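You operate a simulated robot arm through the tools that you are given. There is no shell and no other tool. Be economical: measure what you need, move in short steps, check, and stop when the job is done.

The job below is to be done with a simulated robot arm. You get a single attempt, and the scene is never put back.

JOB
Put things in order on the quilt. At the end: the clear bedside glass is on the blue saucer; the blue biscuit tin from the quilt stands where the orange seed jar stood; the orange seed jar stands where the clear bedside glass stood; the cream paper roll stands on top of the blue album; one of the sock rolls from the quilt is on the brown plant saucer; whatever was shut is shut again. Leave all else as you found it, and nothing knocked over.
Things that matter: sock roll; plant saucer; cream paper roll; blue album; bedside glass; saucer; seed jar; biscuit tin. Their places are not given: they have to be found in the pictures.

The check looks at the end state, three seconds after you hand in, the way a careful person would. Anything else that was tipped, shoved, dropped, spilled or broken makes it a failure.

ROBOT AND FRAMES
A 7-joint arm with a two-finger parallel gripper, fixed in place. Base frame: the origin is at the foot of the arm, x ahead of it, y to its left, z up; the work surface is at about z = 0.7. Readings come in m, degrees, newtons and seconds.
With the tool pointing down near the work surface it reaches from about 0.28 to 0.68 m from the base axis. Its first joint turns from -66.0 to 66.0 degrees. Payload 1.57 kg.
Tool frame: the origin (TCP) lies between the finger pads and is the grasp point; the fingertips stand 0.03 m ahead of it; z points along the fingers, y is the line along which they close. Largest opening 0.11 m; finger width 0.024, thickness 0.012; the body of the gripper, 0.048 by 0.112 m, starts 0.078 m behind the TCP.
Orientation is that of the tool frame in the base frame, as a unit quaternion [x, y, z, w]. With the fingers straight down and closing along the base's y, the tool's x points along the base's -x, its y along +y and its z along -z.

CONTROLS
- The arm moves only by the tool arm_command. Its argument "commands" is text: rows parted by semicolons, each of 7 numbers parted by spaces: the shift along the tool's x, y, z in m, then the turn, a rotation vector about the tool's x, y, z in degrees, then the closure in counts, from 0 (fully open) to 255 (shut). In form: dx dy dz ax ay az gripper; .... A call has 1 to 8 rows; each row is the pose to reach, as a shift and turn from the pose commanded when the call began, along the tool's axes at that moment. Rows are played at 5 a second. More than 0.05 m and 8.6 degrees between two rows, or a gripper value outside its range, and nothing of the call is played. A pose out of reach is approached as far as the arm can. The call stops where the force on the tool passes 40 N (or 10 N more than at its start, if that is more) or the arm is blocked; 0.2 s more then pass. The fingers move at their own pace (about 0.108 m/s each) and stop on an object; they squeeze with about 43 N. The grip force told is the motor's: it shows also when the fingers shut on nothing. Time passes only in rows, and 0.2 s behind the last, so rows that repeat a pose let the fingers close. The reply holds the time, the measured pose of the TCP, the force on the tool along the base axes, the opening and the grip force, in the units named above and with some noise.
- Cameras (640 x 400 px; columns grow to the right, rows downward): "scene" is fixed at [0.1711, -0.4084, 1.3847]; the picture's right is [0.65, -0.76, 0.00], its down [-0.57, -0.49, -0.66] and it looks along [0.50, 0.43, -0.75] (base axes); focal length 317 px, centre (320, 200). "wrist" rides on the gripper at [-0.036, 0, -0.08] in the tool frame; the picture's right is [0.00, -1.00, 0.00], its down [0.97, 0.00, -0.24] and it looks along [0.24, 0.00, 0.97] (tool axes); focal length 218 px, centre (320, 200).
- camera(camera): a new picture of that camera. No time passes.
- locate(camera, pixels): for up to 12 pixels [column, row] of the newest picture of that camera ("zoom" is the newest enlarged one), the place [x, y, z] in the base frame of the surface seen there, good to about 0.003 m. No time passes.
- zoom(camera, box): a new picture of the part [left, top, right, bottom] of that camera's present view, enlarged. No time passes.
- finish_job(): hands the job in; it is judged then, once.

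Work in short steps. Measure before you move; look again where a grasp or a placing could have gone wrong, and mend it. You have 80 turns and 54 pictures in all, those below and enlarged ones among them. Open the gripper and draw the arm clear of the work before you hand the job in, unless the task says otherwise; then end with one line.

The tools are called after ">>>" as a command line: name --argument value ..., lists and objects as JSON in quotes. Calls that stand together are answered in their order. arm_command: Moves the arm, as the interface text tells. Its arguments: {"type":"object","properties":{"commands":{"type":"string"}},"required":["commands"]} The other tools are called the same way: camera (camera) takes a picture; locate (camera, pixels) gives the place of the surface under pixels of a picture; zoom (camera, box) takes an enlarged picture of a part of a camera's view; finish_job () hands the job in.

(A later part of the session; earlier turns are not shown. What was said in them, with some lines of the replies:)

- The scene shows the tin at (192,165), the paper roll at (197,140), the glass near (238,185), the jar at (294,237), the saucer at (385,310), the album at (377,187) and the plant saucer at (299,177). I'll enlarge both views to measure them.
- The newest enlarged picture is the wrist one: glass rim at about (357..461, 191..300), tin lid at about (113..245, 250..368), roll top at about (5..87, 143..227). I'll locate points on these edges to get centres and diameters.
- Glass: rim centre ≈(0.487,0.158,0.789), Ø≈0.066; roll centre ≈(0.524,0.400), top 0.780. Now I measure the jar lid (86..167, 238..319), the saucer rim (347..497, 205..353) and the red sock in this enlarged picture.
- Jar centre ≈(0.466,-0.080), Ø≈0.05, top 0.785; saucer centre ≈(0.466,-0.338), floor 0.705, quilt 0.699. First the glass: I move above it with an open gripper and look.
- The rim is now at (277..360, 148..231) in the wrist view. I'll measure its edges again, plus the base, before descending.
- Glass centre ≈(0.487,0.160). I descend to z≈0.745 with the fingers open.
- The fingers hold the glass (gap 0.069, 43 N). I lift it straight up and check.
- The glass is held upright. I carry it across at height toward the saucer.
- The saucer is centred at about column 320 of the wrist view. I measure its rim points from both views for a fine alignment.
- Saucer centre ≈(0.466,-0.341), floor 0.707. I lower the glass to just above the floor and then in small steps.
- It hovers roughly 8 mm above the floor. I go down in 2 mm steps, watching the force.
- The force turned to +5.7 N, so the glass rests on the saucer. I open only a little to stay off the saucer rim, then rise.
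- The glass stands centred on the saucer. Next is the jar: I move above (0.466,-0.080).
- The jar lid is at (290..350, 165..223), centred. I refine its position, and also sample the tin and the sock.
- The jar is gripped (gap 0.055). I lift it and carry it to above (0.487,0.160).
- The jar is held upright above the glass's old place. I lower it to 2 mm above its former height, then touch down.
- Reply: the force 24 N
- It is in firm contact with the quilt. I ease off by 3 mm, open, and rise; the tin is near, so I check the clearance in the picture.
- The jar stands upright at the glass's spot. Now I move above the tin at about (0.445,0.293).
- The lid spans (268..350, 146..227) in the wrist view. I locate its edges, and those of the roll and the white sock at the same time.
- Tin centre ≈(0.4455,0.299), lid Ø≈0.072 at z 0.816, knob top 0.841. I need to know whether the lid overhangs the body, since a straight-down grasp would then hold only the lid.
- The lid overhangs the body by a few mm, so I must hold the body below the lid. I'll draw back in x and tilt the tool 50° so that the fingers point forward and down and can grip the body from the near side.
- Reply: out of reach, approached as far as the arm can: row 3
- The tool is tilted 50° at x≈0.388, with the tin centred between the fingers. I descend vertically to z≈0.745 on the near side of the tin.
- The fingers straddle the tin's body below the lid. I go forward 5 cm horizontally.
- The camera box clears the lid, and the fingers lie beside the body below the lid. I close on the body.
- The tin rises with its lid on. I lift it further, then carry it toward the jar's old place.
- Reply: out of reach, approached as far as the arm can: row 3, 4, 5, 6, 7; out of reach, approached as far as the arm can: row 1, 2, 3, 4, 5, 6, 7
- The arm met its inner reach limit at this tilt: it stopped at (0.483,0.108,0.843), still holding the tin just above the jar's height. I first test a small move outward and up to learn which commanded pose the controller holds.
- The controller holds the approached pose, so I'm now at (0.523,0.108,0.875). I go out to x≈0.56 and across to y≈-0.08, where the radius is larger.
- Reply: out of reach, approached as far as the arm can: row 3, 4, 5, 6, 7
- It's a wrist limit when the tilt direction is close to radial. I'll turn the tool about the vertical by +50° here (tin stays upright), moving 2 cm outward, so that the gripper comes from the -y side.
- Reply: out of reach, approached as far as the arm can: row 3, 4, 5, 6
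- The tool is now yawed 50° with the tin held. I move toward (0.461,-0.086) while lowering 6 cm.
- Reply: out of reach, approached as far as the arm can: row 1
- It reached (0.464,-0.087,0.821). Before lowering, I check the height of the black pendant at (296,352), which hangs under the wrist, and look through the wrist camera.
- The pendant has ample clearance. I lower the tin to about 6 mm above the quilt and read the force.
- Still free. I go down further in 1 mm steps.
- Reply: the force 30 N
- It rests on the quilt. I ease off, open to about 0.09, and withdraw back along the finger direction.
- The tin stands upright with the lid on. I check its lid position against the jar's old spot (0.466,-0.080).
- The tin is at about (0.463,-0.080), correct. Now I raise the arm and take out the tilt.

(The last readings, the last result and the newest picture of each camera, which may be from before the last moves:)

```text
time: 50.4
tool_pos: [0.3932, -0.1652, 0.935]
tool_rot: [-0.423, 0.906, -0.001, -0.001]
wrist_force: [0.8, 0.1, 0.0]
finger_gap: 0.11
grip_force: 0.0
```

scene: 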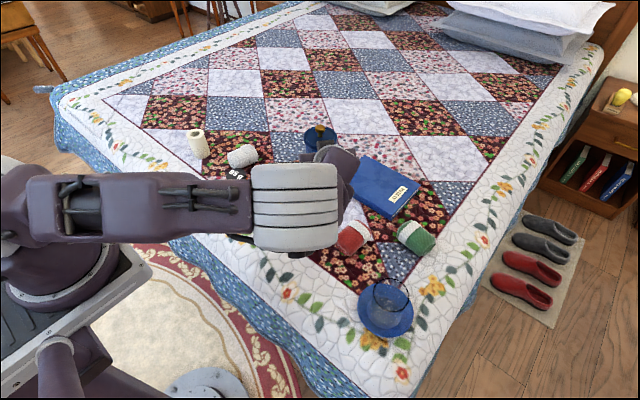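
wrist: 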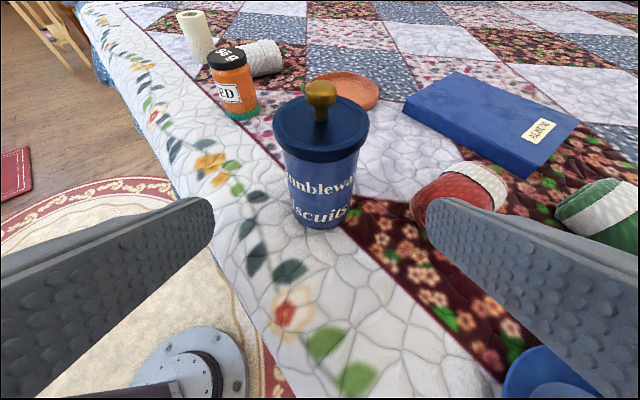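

Now the tool points straight down, yawed by 50°. I undo the yaw while moving above the red sock roll at about (0.56,-0.18).

>>> arm_command --commands "-0.016 -0.0229 0 0 0 8.33 0; -0.032 -0.0458 0 0 0 16.67 0; -0.048 -0.0688 0 0 0 25 0; -0.0639 -0.0917 0 0 0 33.3 0; -0.08 -0.1146 0 0 0 41.7 0; -0.0959 -0.1375 0 0 0 50 0; -0.0959 -0.1375 0 0 0 50 0"

>>> camera --camera "wrist"

```text
time: 52.0
tool_pos: [0.5579, -0.1797, 0.9364]
tool_rot: [0.001, 1.0, 0.0, -0.001]
wrist_force: [0.1, 0.6, 0.2]
finger_gap: 0.1102
grip_force: 0.1
```

```text
23 pictures are left
```

wrist: 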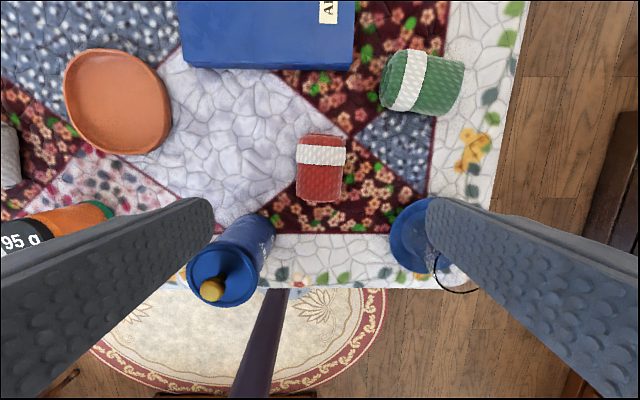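

The red sock is at (296..346, 135..203) with its axis along x, and the plant saucer is at (64..172, 48..156). I locate both, and the album's near edge.

>>> locate --camera "wrist" --pixels '[[298, 172], [344, 172], [322, 137], [320, 200], [321, 170], [66, 100], [170, 112], [115, 51], [122, 154], [118, 100], [185, 66], [350, 67]]'

```text
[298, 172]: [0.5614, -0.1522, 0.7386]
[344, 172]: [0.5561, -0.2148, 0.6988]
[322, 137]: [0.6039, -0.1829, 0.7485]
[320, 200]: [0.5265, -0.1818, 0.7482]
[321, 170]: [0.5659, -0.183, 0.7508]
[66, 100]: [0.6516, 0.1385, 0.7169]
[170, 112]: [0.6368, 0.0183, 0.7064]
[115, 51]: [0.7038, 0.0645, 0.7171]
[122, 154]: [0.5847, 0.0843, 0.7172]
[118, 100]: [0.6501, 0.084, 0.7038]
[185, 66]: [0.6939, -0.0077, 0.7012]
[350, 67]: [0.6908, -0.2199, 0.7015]
```

Sock centre (0.565,-0.181), top 0.751; plant saucer centre (0.644,0.079), floor 0.704, rim 0.717. I descend on the sock to z≈0.736 and close.

>>> arm_command --commands "-0.003 -0.001 0.04 0 0 0 0; -0.006 -0.001 0.08 0 0 0 0; -0.006 -0.001 0.12 0 0 0 0; -0.006 -0.001 0.16 0 0 0 0; -0.006 -0.001 0.19 0 0 0 0; -0.006 -0.001 0.2 0 0 0 0; -0.006 -0.001 0.2 0 0 0 0"

>>> arm_command --commands "0 0 0 0 0 0 80; 0 0 0 0 0 0 120; 0 0 0 0 0 0 150; 0 0 0 0 0 0 170; 0 0 0 0 0 0 170"

```text
time: 53.6
tool_pos: [0.5669, -0.1841, 0.7333]
tool_rot: [0.001, 1.0, 0.0, 0.0]
wrist_force: [0.2, 0.5, 0.0]
finger_gap: 0.1099
grip_force: 0.0
```

```text
time: 54.8
tool_pos: [0.5664, -0.183, 0.7325]
tool_rot: [0.0, 1.0, 0.0, 0.0]
wrist_force: [0.0, 0.2, 0.6]
finger_gap: 0.0595
grip_force: 43.0
```

The sock is gripped (0.0595). I lift it and carry it above the plant saucer.

>>> arm_command --commands "0 0 -0.04 0 0 0 170; 0 0 -0.085 0 0 0 170; 0 0 -0.13 0 0 0 170; 0 0 -0.13 0 0 0 170"

>>> arm_command --commands "-0.011 0.037 0 0 0 0 170; -0.024 0.08 0 0 0 0 170; -0.037 0.124 0 0 0 0 170; -0.05 0.168 0 0 0 0 170; -0.063 0.212 0 0 0 0 170; -0.073 0.247 0 0 0 0 170; -0.078 0.262 0 0 0 0 170; -0.078 0.262 0 0 0 0 170"

>>> zoom --camera "scene" --box '[200, 60, 400, 210]'

```text
time: 55.8
tool_pos: [0.5676, -0.1823, 0.8646]
tool_rot: [0.0, 1.0, 0.0, 0.0]
wrist_force: [-1.2, 0.3, -1.5]
finger_gap: 0.0598
grip_force: 43.3
```

```text
time: 57.6
tool_pos: [0.6423, 0.0821, 0.8627]
tool_rot: [-0.001, 1.0, 0.0, -0.001]
wrist_force: [-0.2, 0.4, -1.2]
finger_gap: 0.0595
grip_force: 43.0
```

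```text
2.67 times, centred on (300, 135) of scene
```

zoom: 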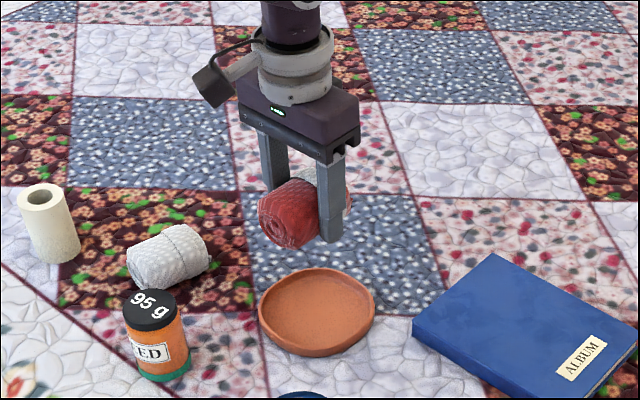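

The sock is held level above the plant saucer. I lower it to just above the floor.

>>> arm_command --commands "-0.001 -0.002 0.04 0 0 0 170; -0.001 -0.002 0.08 0 0 0 170; -0.001 -0.002 0.112 0 0 0 170; -0.001 -0.002 0.12 0 0 0 170; -0.001 -0.002 0.12 0 0 0 170"

>>> arm_command --commands "0 0 0.0015 0 0 0 170; 0 0 0.003 0 0 0 170; 0 0 0.003 0 0 0 170"

```text
time: 58.8
tool_pos: [0.6461, 0.0777, 0.7423]
tool_rot: [0.0, 1.0, 0.001, 0.0]
wrist_force: [-0.1, 0.1, -1.3]
finger_gap: 0.059
grip_force: 42.9
```

```text
time: 59.6
tool_pos: [0.6459, 0.0798, 0.7394]
tool_rot: [0.001, 1.0, 0.0, 0.001]
wrist_force: [-0.1, -0.1, -0.7]
finger_gap: 0.0591
grip_force: 42.8
```

Still no contact; 2 mm more, then a small opening and a straight rise.

>>> arm_command --commands "0 0 0.001 0 0 0 170; 0 0 0.002 0 0 0 170; 0 0 0.002 0 0 0 170; 0 0 0.002 0 0 0 130; 0 0 0.002 0 0 0 100; 0 0 0.002 0 0 0 92; 0 0 0.002 0 0 0 92"

>>> arm_command --commands "0 0 -0.015 0 0 0 92; 0 0 -0.045 0 0 0 92; 0 0 -0.09 0 0 0 40; 0 0 -0.13 0 0 0 0; 0 0 -0.17 0 0 0 0; 0 0 -0.17 0 0 0 0"

>>> camera --camera "wrist"

```text
time: 61.2
tool_pos: [0.6455, 0.0791, 0.7371]
tool_rot: [0.0, 1.0, -0.001, 0.001]
wrist_force: [0.9, -0.9, 0.3]
finger_gap: 0.0706
grip_force: 0.0
```

```text
time: 62.6
tool_pos: [0.6445, 0.0819, 0.9084]
tool_rot: [0.0, 1.0, 0.0, 0.0]
wrist_force: [0.5, -0.1, 0.8]
finger_gap: 0.11
grip_force: 0.0
```

```text
21 pictures are left
```

wrist: 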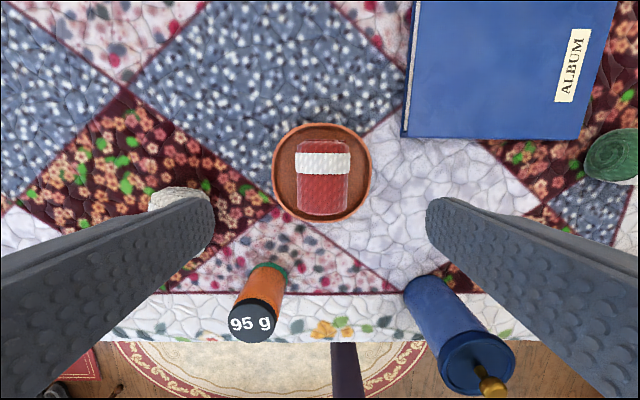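

The red sock lies in the plant saucer. Next the paper roll at (0.524,0.400): I fly back to (0.474,0.400) while tilting 35°, since the album is too far out for an upright tool.

>>> arm_command --commands "0.021 0.04 0 0 0 0 0; 0.0428 0.08 0 0 0 0 0; 0.0641 0.12 0 0 0 0 0; 0.0855 0.16 0 0 -7 0 0; 0.1069 0.2 0 0 -14 0 0; 0.1283 0.24 0 0 -21 0 0; 0.1496 0.28 0 0 -28 0 0; 0.171 0.32 0 0 -35 0 0"

>>> camera --camera "wrist"

```text
time: 64.4
tool_pos: [0.4764, 0.4039, 0.9087]
tool_rot: [-0.001, 0.954, 0.0, 0.301]
wrist_force: [0.3, 0.2, 0.6]
finger_gap: 0.11
grip_force: 0.0
out of reach, approached as far as the arm can: row 6, 7
```

```text
20 pictures are left
```

wrist: 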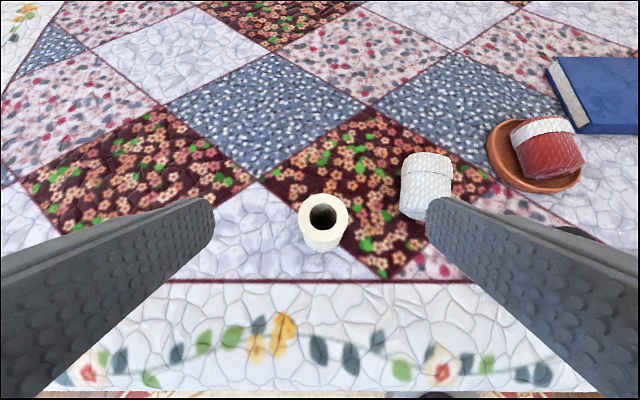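

The roll's top ring spans (298..349, 194..236). I locate its edges and foot.

>>> locate --camera "wrist" --pixels '[[300, 215], [346, 215], [323, 196], [322, 233], [325, 250], [308, 240], [343, 240], [325, 243]]'

```text
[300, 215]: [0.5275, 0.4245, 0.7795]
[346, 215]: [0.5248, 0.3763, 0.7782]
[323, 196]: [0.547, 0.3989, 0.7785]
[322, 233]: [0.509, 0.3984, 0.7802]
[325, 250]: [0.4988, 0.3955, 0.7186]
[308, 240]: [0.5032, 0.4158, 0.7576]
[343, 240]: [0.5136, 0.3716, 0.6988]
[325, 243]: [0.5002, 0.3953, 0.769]
```

Roll centre (0.525,0.400), Ø 0.05. I descend behind it to z≈0.75 and then go forward 5 cm.

>>> arm_command --commands "0.0227 0 0.0324 0 0 0 0; 0.0454 0 0.0647 0 0 0 0; 0.068 0 0.0971 0 0 0 0; 0.0907 0 0.1294 0 0 0 0; 0.0907 0 0.1294 0 0 0 0"

>>> arm_command --commands "-0.0137 0 0.0096 0 0 0 0; -0.0273 0 0.0191 0 0 0 0; -0.041 0 0.0287 0 0 0 0; -0.041 0 0.0287 0 0 0 0"

>>> zoom --camera "scene" --box '[120, 70, 280, 190]'

```text
time: 65.6
tool_pos: [0.4751, 0.4016, 0.7517]
tool_rot: [0.0, 0.954, 0.0, 0.301]
wrist_force: [-0.3, -0.5, -0.4]
finger_gap: 0.1098
grip_force: 0.1
```

```text
time: 66.6
tool_pos: [0.5262, 0.3996, 0.7515]
tool_rot: [0.0, 0.954, 0.0, 0.301]
wrist_force: [-0.7, 0.0, -0.3]
finger_gap: 0.11
grip_force: 0.0
```

```text
3.33 times, centred on (200, 130) of scene
```

zoom: 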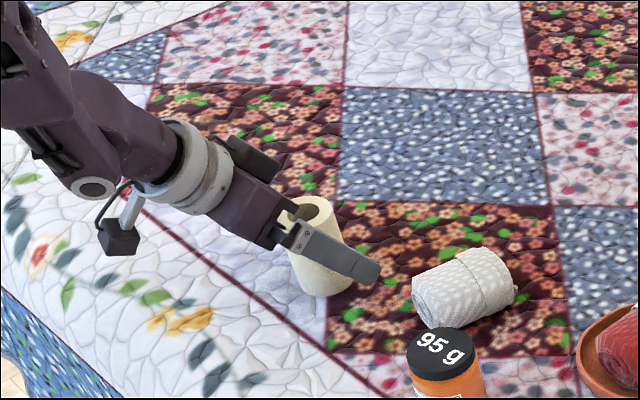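

The fingers straddle the roll. I close, then lift it a little.

>>> arm_command --commands "0 0 0 0 0 0 80; 0 0 0 0 0 0 120; 0 0 0 0 0 0 150; 0 0 0 0 0 0 175; 0 0 0 0 0 0 175"

>>> arm_command --commands "-0.0115 0 -0.0164 0 0 0 175; -0.0344 0 -0.0491 0 0 0 175; -0.0574 0 -0.0819 0 0 0 175; -0.0803 0 -0.1147 0 0 0 175; -0.0803 0 -0.1147 0 0 0 175"

>>> zoom --camera "scene" --box '[120, 30, 280, 190]'

```text
time: 67.8
tool_pos: [0.5263, 0.3996, 0.7521]
tool_rot: [0.0, 0.954, 0.0, 0.299]
wrist_force: [0.7, 1.1, 1.3]
finger_gap: 0.0506
grip_force: 43.4
```

```text
time: 69.0
tool_pos: [0.5259, 0.3998, 0.8914]
tool_rot: [0.0, 0.954, 0.0, 0.301]
wrist_force: [-0.4, -0.2, -0.6]
finger_gap: 0.051
grip_force: 43.3
```

```text
2.50 times, centred on (200, 110) of scene
```

zoom: 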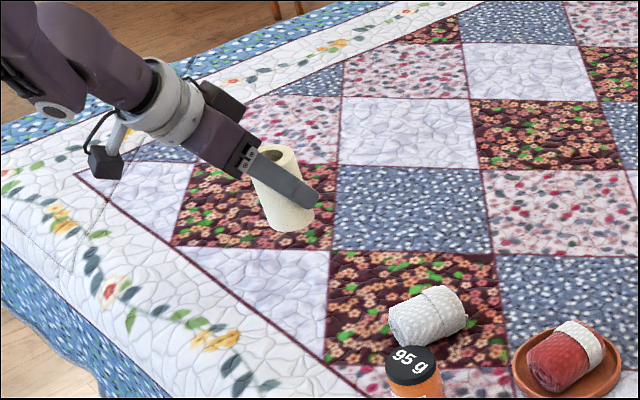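

The roll is held upright. I carry it over by way of (0.62,0.16).

>>> arm_command --commands "-0.013 -0.04 0.0091 0 0 0 175; -0.0259 -0.08 0.0182 0 0 0 175; -0.0389 -0.12 0.0273 0 0 0 175; -0.0519 -0.16 0.0363 0 0 0 175; -0.0648 -0.2 0.0454 0 0 0 175; -0.0778 -0.24 0.0545 0 0 0 175; -0.0778 -0.24 0.0545 0 0 0 175"

```text
time: 70.6
tool_pos: [0.6211, 0.161, 0.8876]
tool_rot: [0.0, 0.954, 0.0, 0.301]
wrist_force: [0.4, -0.6, -0.2]
finger_gap: 0.0507
grip_force: 43.1
```

>>> arm_command --commands "-0.0157 -0.04 0.011 0 0 0 175; -0.0314 -0.08 0.022 0 0 0 175; -0.0471 -0.12 0.033 0 0 0 175; -0.0628 -0.16 0.044 0 0 0 175; -0.0785 -0.2 0.055 0 0 0 175; -0.0942 -0.24 0.066 0 0 0 175; -0.0942 -0.24 0.066 0 0 0 175"

>>> zoom --camera "scene" --box '[260, 80, 460, 240]'

```text
time: 72.2
tool_pos: [0.7369, -0.0805, 0.8902]
tool_rot: [0.001, 0.954, 0.0, 0.301]
wrist_force: [0.1, -0.1, -0.8]
finger_gap: 0.0505
grip_force: 43.4
```

```text
2.50 times, centred on (360, 160) of scene
```

zoom: 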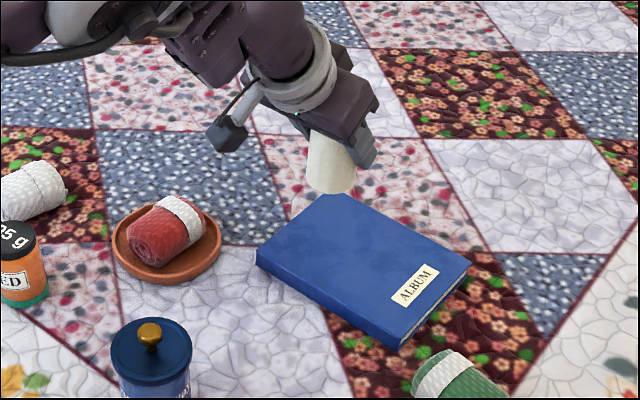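

It reached (0.737,-0.080). I check the album's corners before lowering.

>>> locate --camera "zoom" --pixels '[[261, 256], [325, 200], [463, 263], [396, 332], [330, 250], [360, 270], [330, 230], [150, 205], [205, 255], [125, 255]]'

```text
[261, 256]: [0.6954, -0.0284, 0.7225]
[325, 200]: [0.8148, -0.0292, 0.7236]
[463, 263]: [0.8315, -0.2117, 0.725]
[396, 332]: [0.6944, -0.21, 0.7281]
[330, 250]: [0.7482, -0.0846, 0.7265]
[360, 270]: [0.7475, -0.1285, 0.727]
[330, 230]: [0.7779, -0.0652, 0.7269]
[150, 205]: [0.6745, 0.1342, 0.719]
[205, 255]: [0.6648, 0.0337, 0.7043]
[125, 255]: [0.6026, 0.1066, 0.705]
```

The album top is at z≈0.726, spanning x 0.69–0.83 and y −0.21…−0.025. I lower to about 5 mm above it at (0.744,-0.09).

>>> arm_command --commands "0.0139 -0.0033 0.0233 0 0 0 175; 0.0277 -0.0067 0.0466 0 0 0 175; 0.0416 -0.01 0.0698 0 0 0 175; 0.0554 -0.01 0.0931 0 0 0 175; 0.0554 -0.01 0.0931 0 0 0 175"

>>> arm_command --commands "0.0009 0 0.0012 0 0 0 175; 0.0017 0 0.0025 0 0 0 175; 0.0017 0 0.0025 0 0 0 175"

```text
time: 73.4
tool_pos: [0.744, -0.0873, 0.7844]
tool_rot: [0.001, 0.954, 0.0, 0.3]
wrist_force: [0.4, -0.4, -0.8]
finger_gap: 0.0509
grip_force: 43.1
```

```text
time: 74.2
tool_pos: [0.7429, -0.0871, 0.7811]
tool_rot: [0.001, 0.954, 0.0, 0.301]
wrist_force: [1.2, 0.3, -0.2]
finger_gap: 0.0505
grip_force: 43.2
```

>>> arm_command --commands "0.0006 0 0.0008 0 0 0 175; 0.0011 0 0.0016 0 0 0 175; 0.0011 0 0.0016 0 0 0 175"

>>> zoom --camera "scene" --box '[310, 120, 420, 220]'

```text
time: 75.0
tool_pos: [0.7421, -0.0895, 0.7776]
tool_rot: [0.0, 0.954, 0.0, 0.301]
wrist_force: [-0.8, -0.4, 0.5]
finger_gap: 0.0507
grip_force: 43.1
```

```text
4.00 times, centred on (365, 170) of scene
```

zoom: 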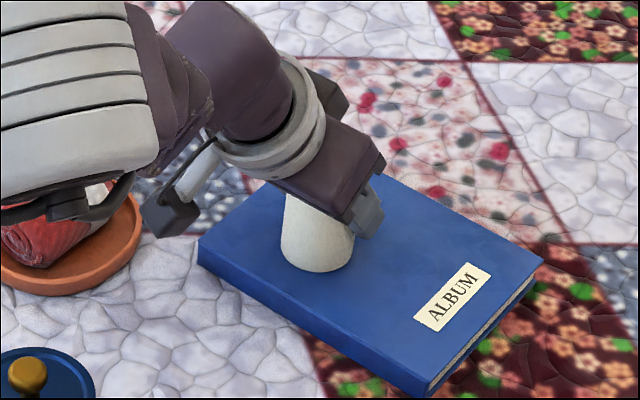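

It is almost touching. I go 1 mm at a time until the force rises.

>>> arm_command --commands "0.0006 0 0.0008 0 0 0 175; 0.0006 0 0.0008 0 0 0 175"

>>> arm_command --commands "0.0003 0 0.0004 0 0 0 175; 0.0003 0 0.0004 0 0 0 175"

```text
time: 75.6
tool_pos: [0.7419, -0.0882, 0.778]
tool_rot: [-0.001, 0.953, 0.0, 0.302]
wrist_force: [1.1, 0.5, 5.8]
finger_gap: 0.0505
grip_force: 43.6
```

```text
time: 76.2
tool_pos: [0.7423, -0.0892, 0.777]
tool_rot: [0.0, 0.953, 0.0, 0.302]
wrist_force: [3.5, 0.2, 7.3]
finger_gap: 0.0505
grip_force: 43.4
```

The roll rests on the album (+7 N). I open gradually and withdraw along the finger direction.

>>> arm_command --commands "-0.0003 0 -0.0004 0 0 0 150; -0.0003 0 -0.0004 0 0 0 125; -0.0003 0 -0.0004 0 0 0 100; -0.0003 0 -0.0004 0 0 0 70; -0.0003 0 -0.0004 0 0 0 50; -0.0003 0 -0.0004 0 0 0 50"

>>> arm_command --commands "0 0 -0.025 0 0 0 50; 0 0 -0.06 0 0 0 50; 0 0 -0.1 0 0 0 50; 0 0 -0.14 0 0 0 30; 0 0 -0.16 0 0 0 0; 0 0 -0.16 0 0 0 0"

>>> camera --camera "wrist"

```text
time: 77.6
tool_pos: [0.7411, -0.0886, 0.7763]
tool_rot: [0.0, 0.954, -0.001, 0.301]
wrist_force: [-0.5, 0.0, 0.0]
finger_gap: 0.0886
grip_force: 0.0
```

```text
time: 79.0
tool_pos: [0.6497, -0.091, 0.905]
tool_rot: [0.0, 0.954, 0.0, 0.3]
wrist_force: [-0.1, -0.5, 0.2]
finger_gap: 0.1102
grip_force: 0.0
```

```text
15 pictures are left
```

wrist: 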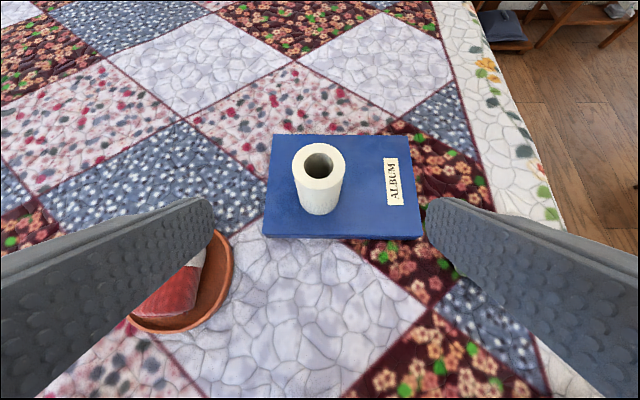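

The roll stands on the album. I raise the arm, take out the tilt and take a final scene picture.

>>> arm_command --commands "-0.0172 0 -0.0246 0 0 0 0; -0.0344 0 -0.0491 0 7 0 0; -0.0517 0 -0.0737 0 14 0 0; -0.0689 0 -0.0983 0 21 0 0; -0.0689 0 -0.0983 0 28 0 0; -0.0689 0 -0.0983 0 35 0 0; -0.0689 0 -0.0983 0 35 0 0"

>>> camera --camera "scene"

>>> camera --camera "wrist"

```text
time: 80.6
tool_pos: [0.6499, -0.0903, 1.0273]
tool_rot: [0.0, 1.0, 0.0, -0.001]
wrist_force: [-0.7, -0.5, 0.6]
finger_gap: 0.1099
grip_force: 0.1
```

```text
14 pictures are left
```

scene: 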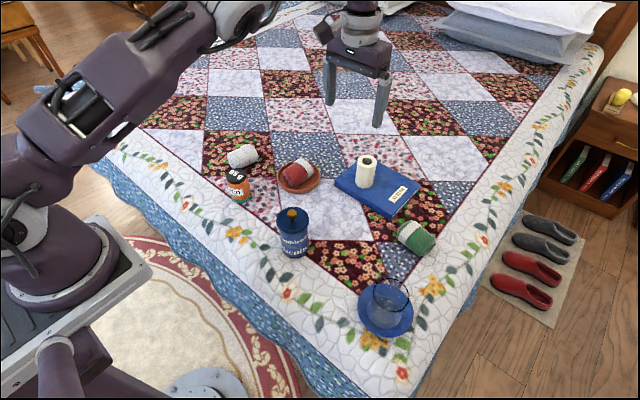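

```text
13 pictures are left
```

wrist: 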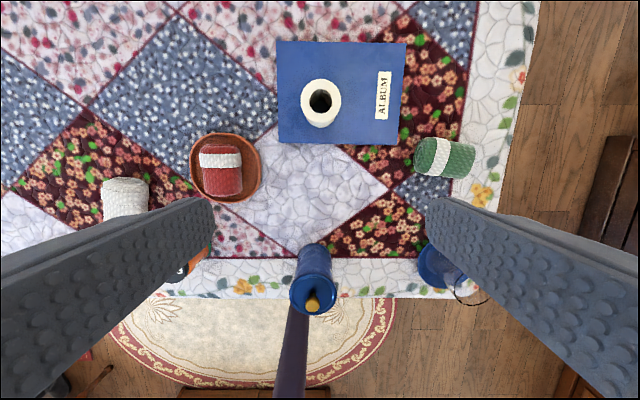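

Both pictures show everything in its place and upright: glass on the blue saucer, tin on the jar's spot with its lid on, jar on the glass's spot, red sock in the plant saucer, roll on the album. The gripper is open and clear, so I hand in.

>>> finish_job

```text
The job is handed in.
```

The job is done and handed in: all five items are in their places and upright, the tin's lid stayed on, and nothing else was moved or knocked over.
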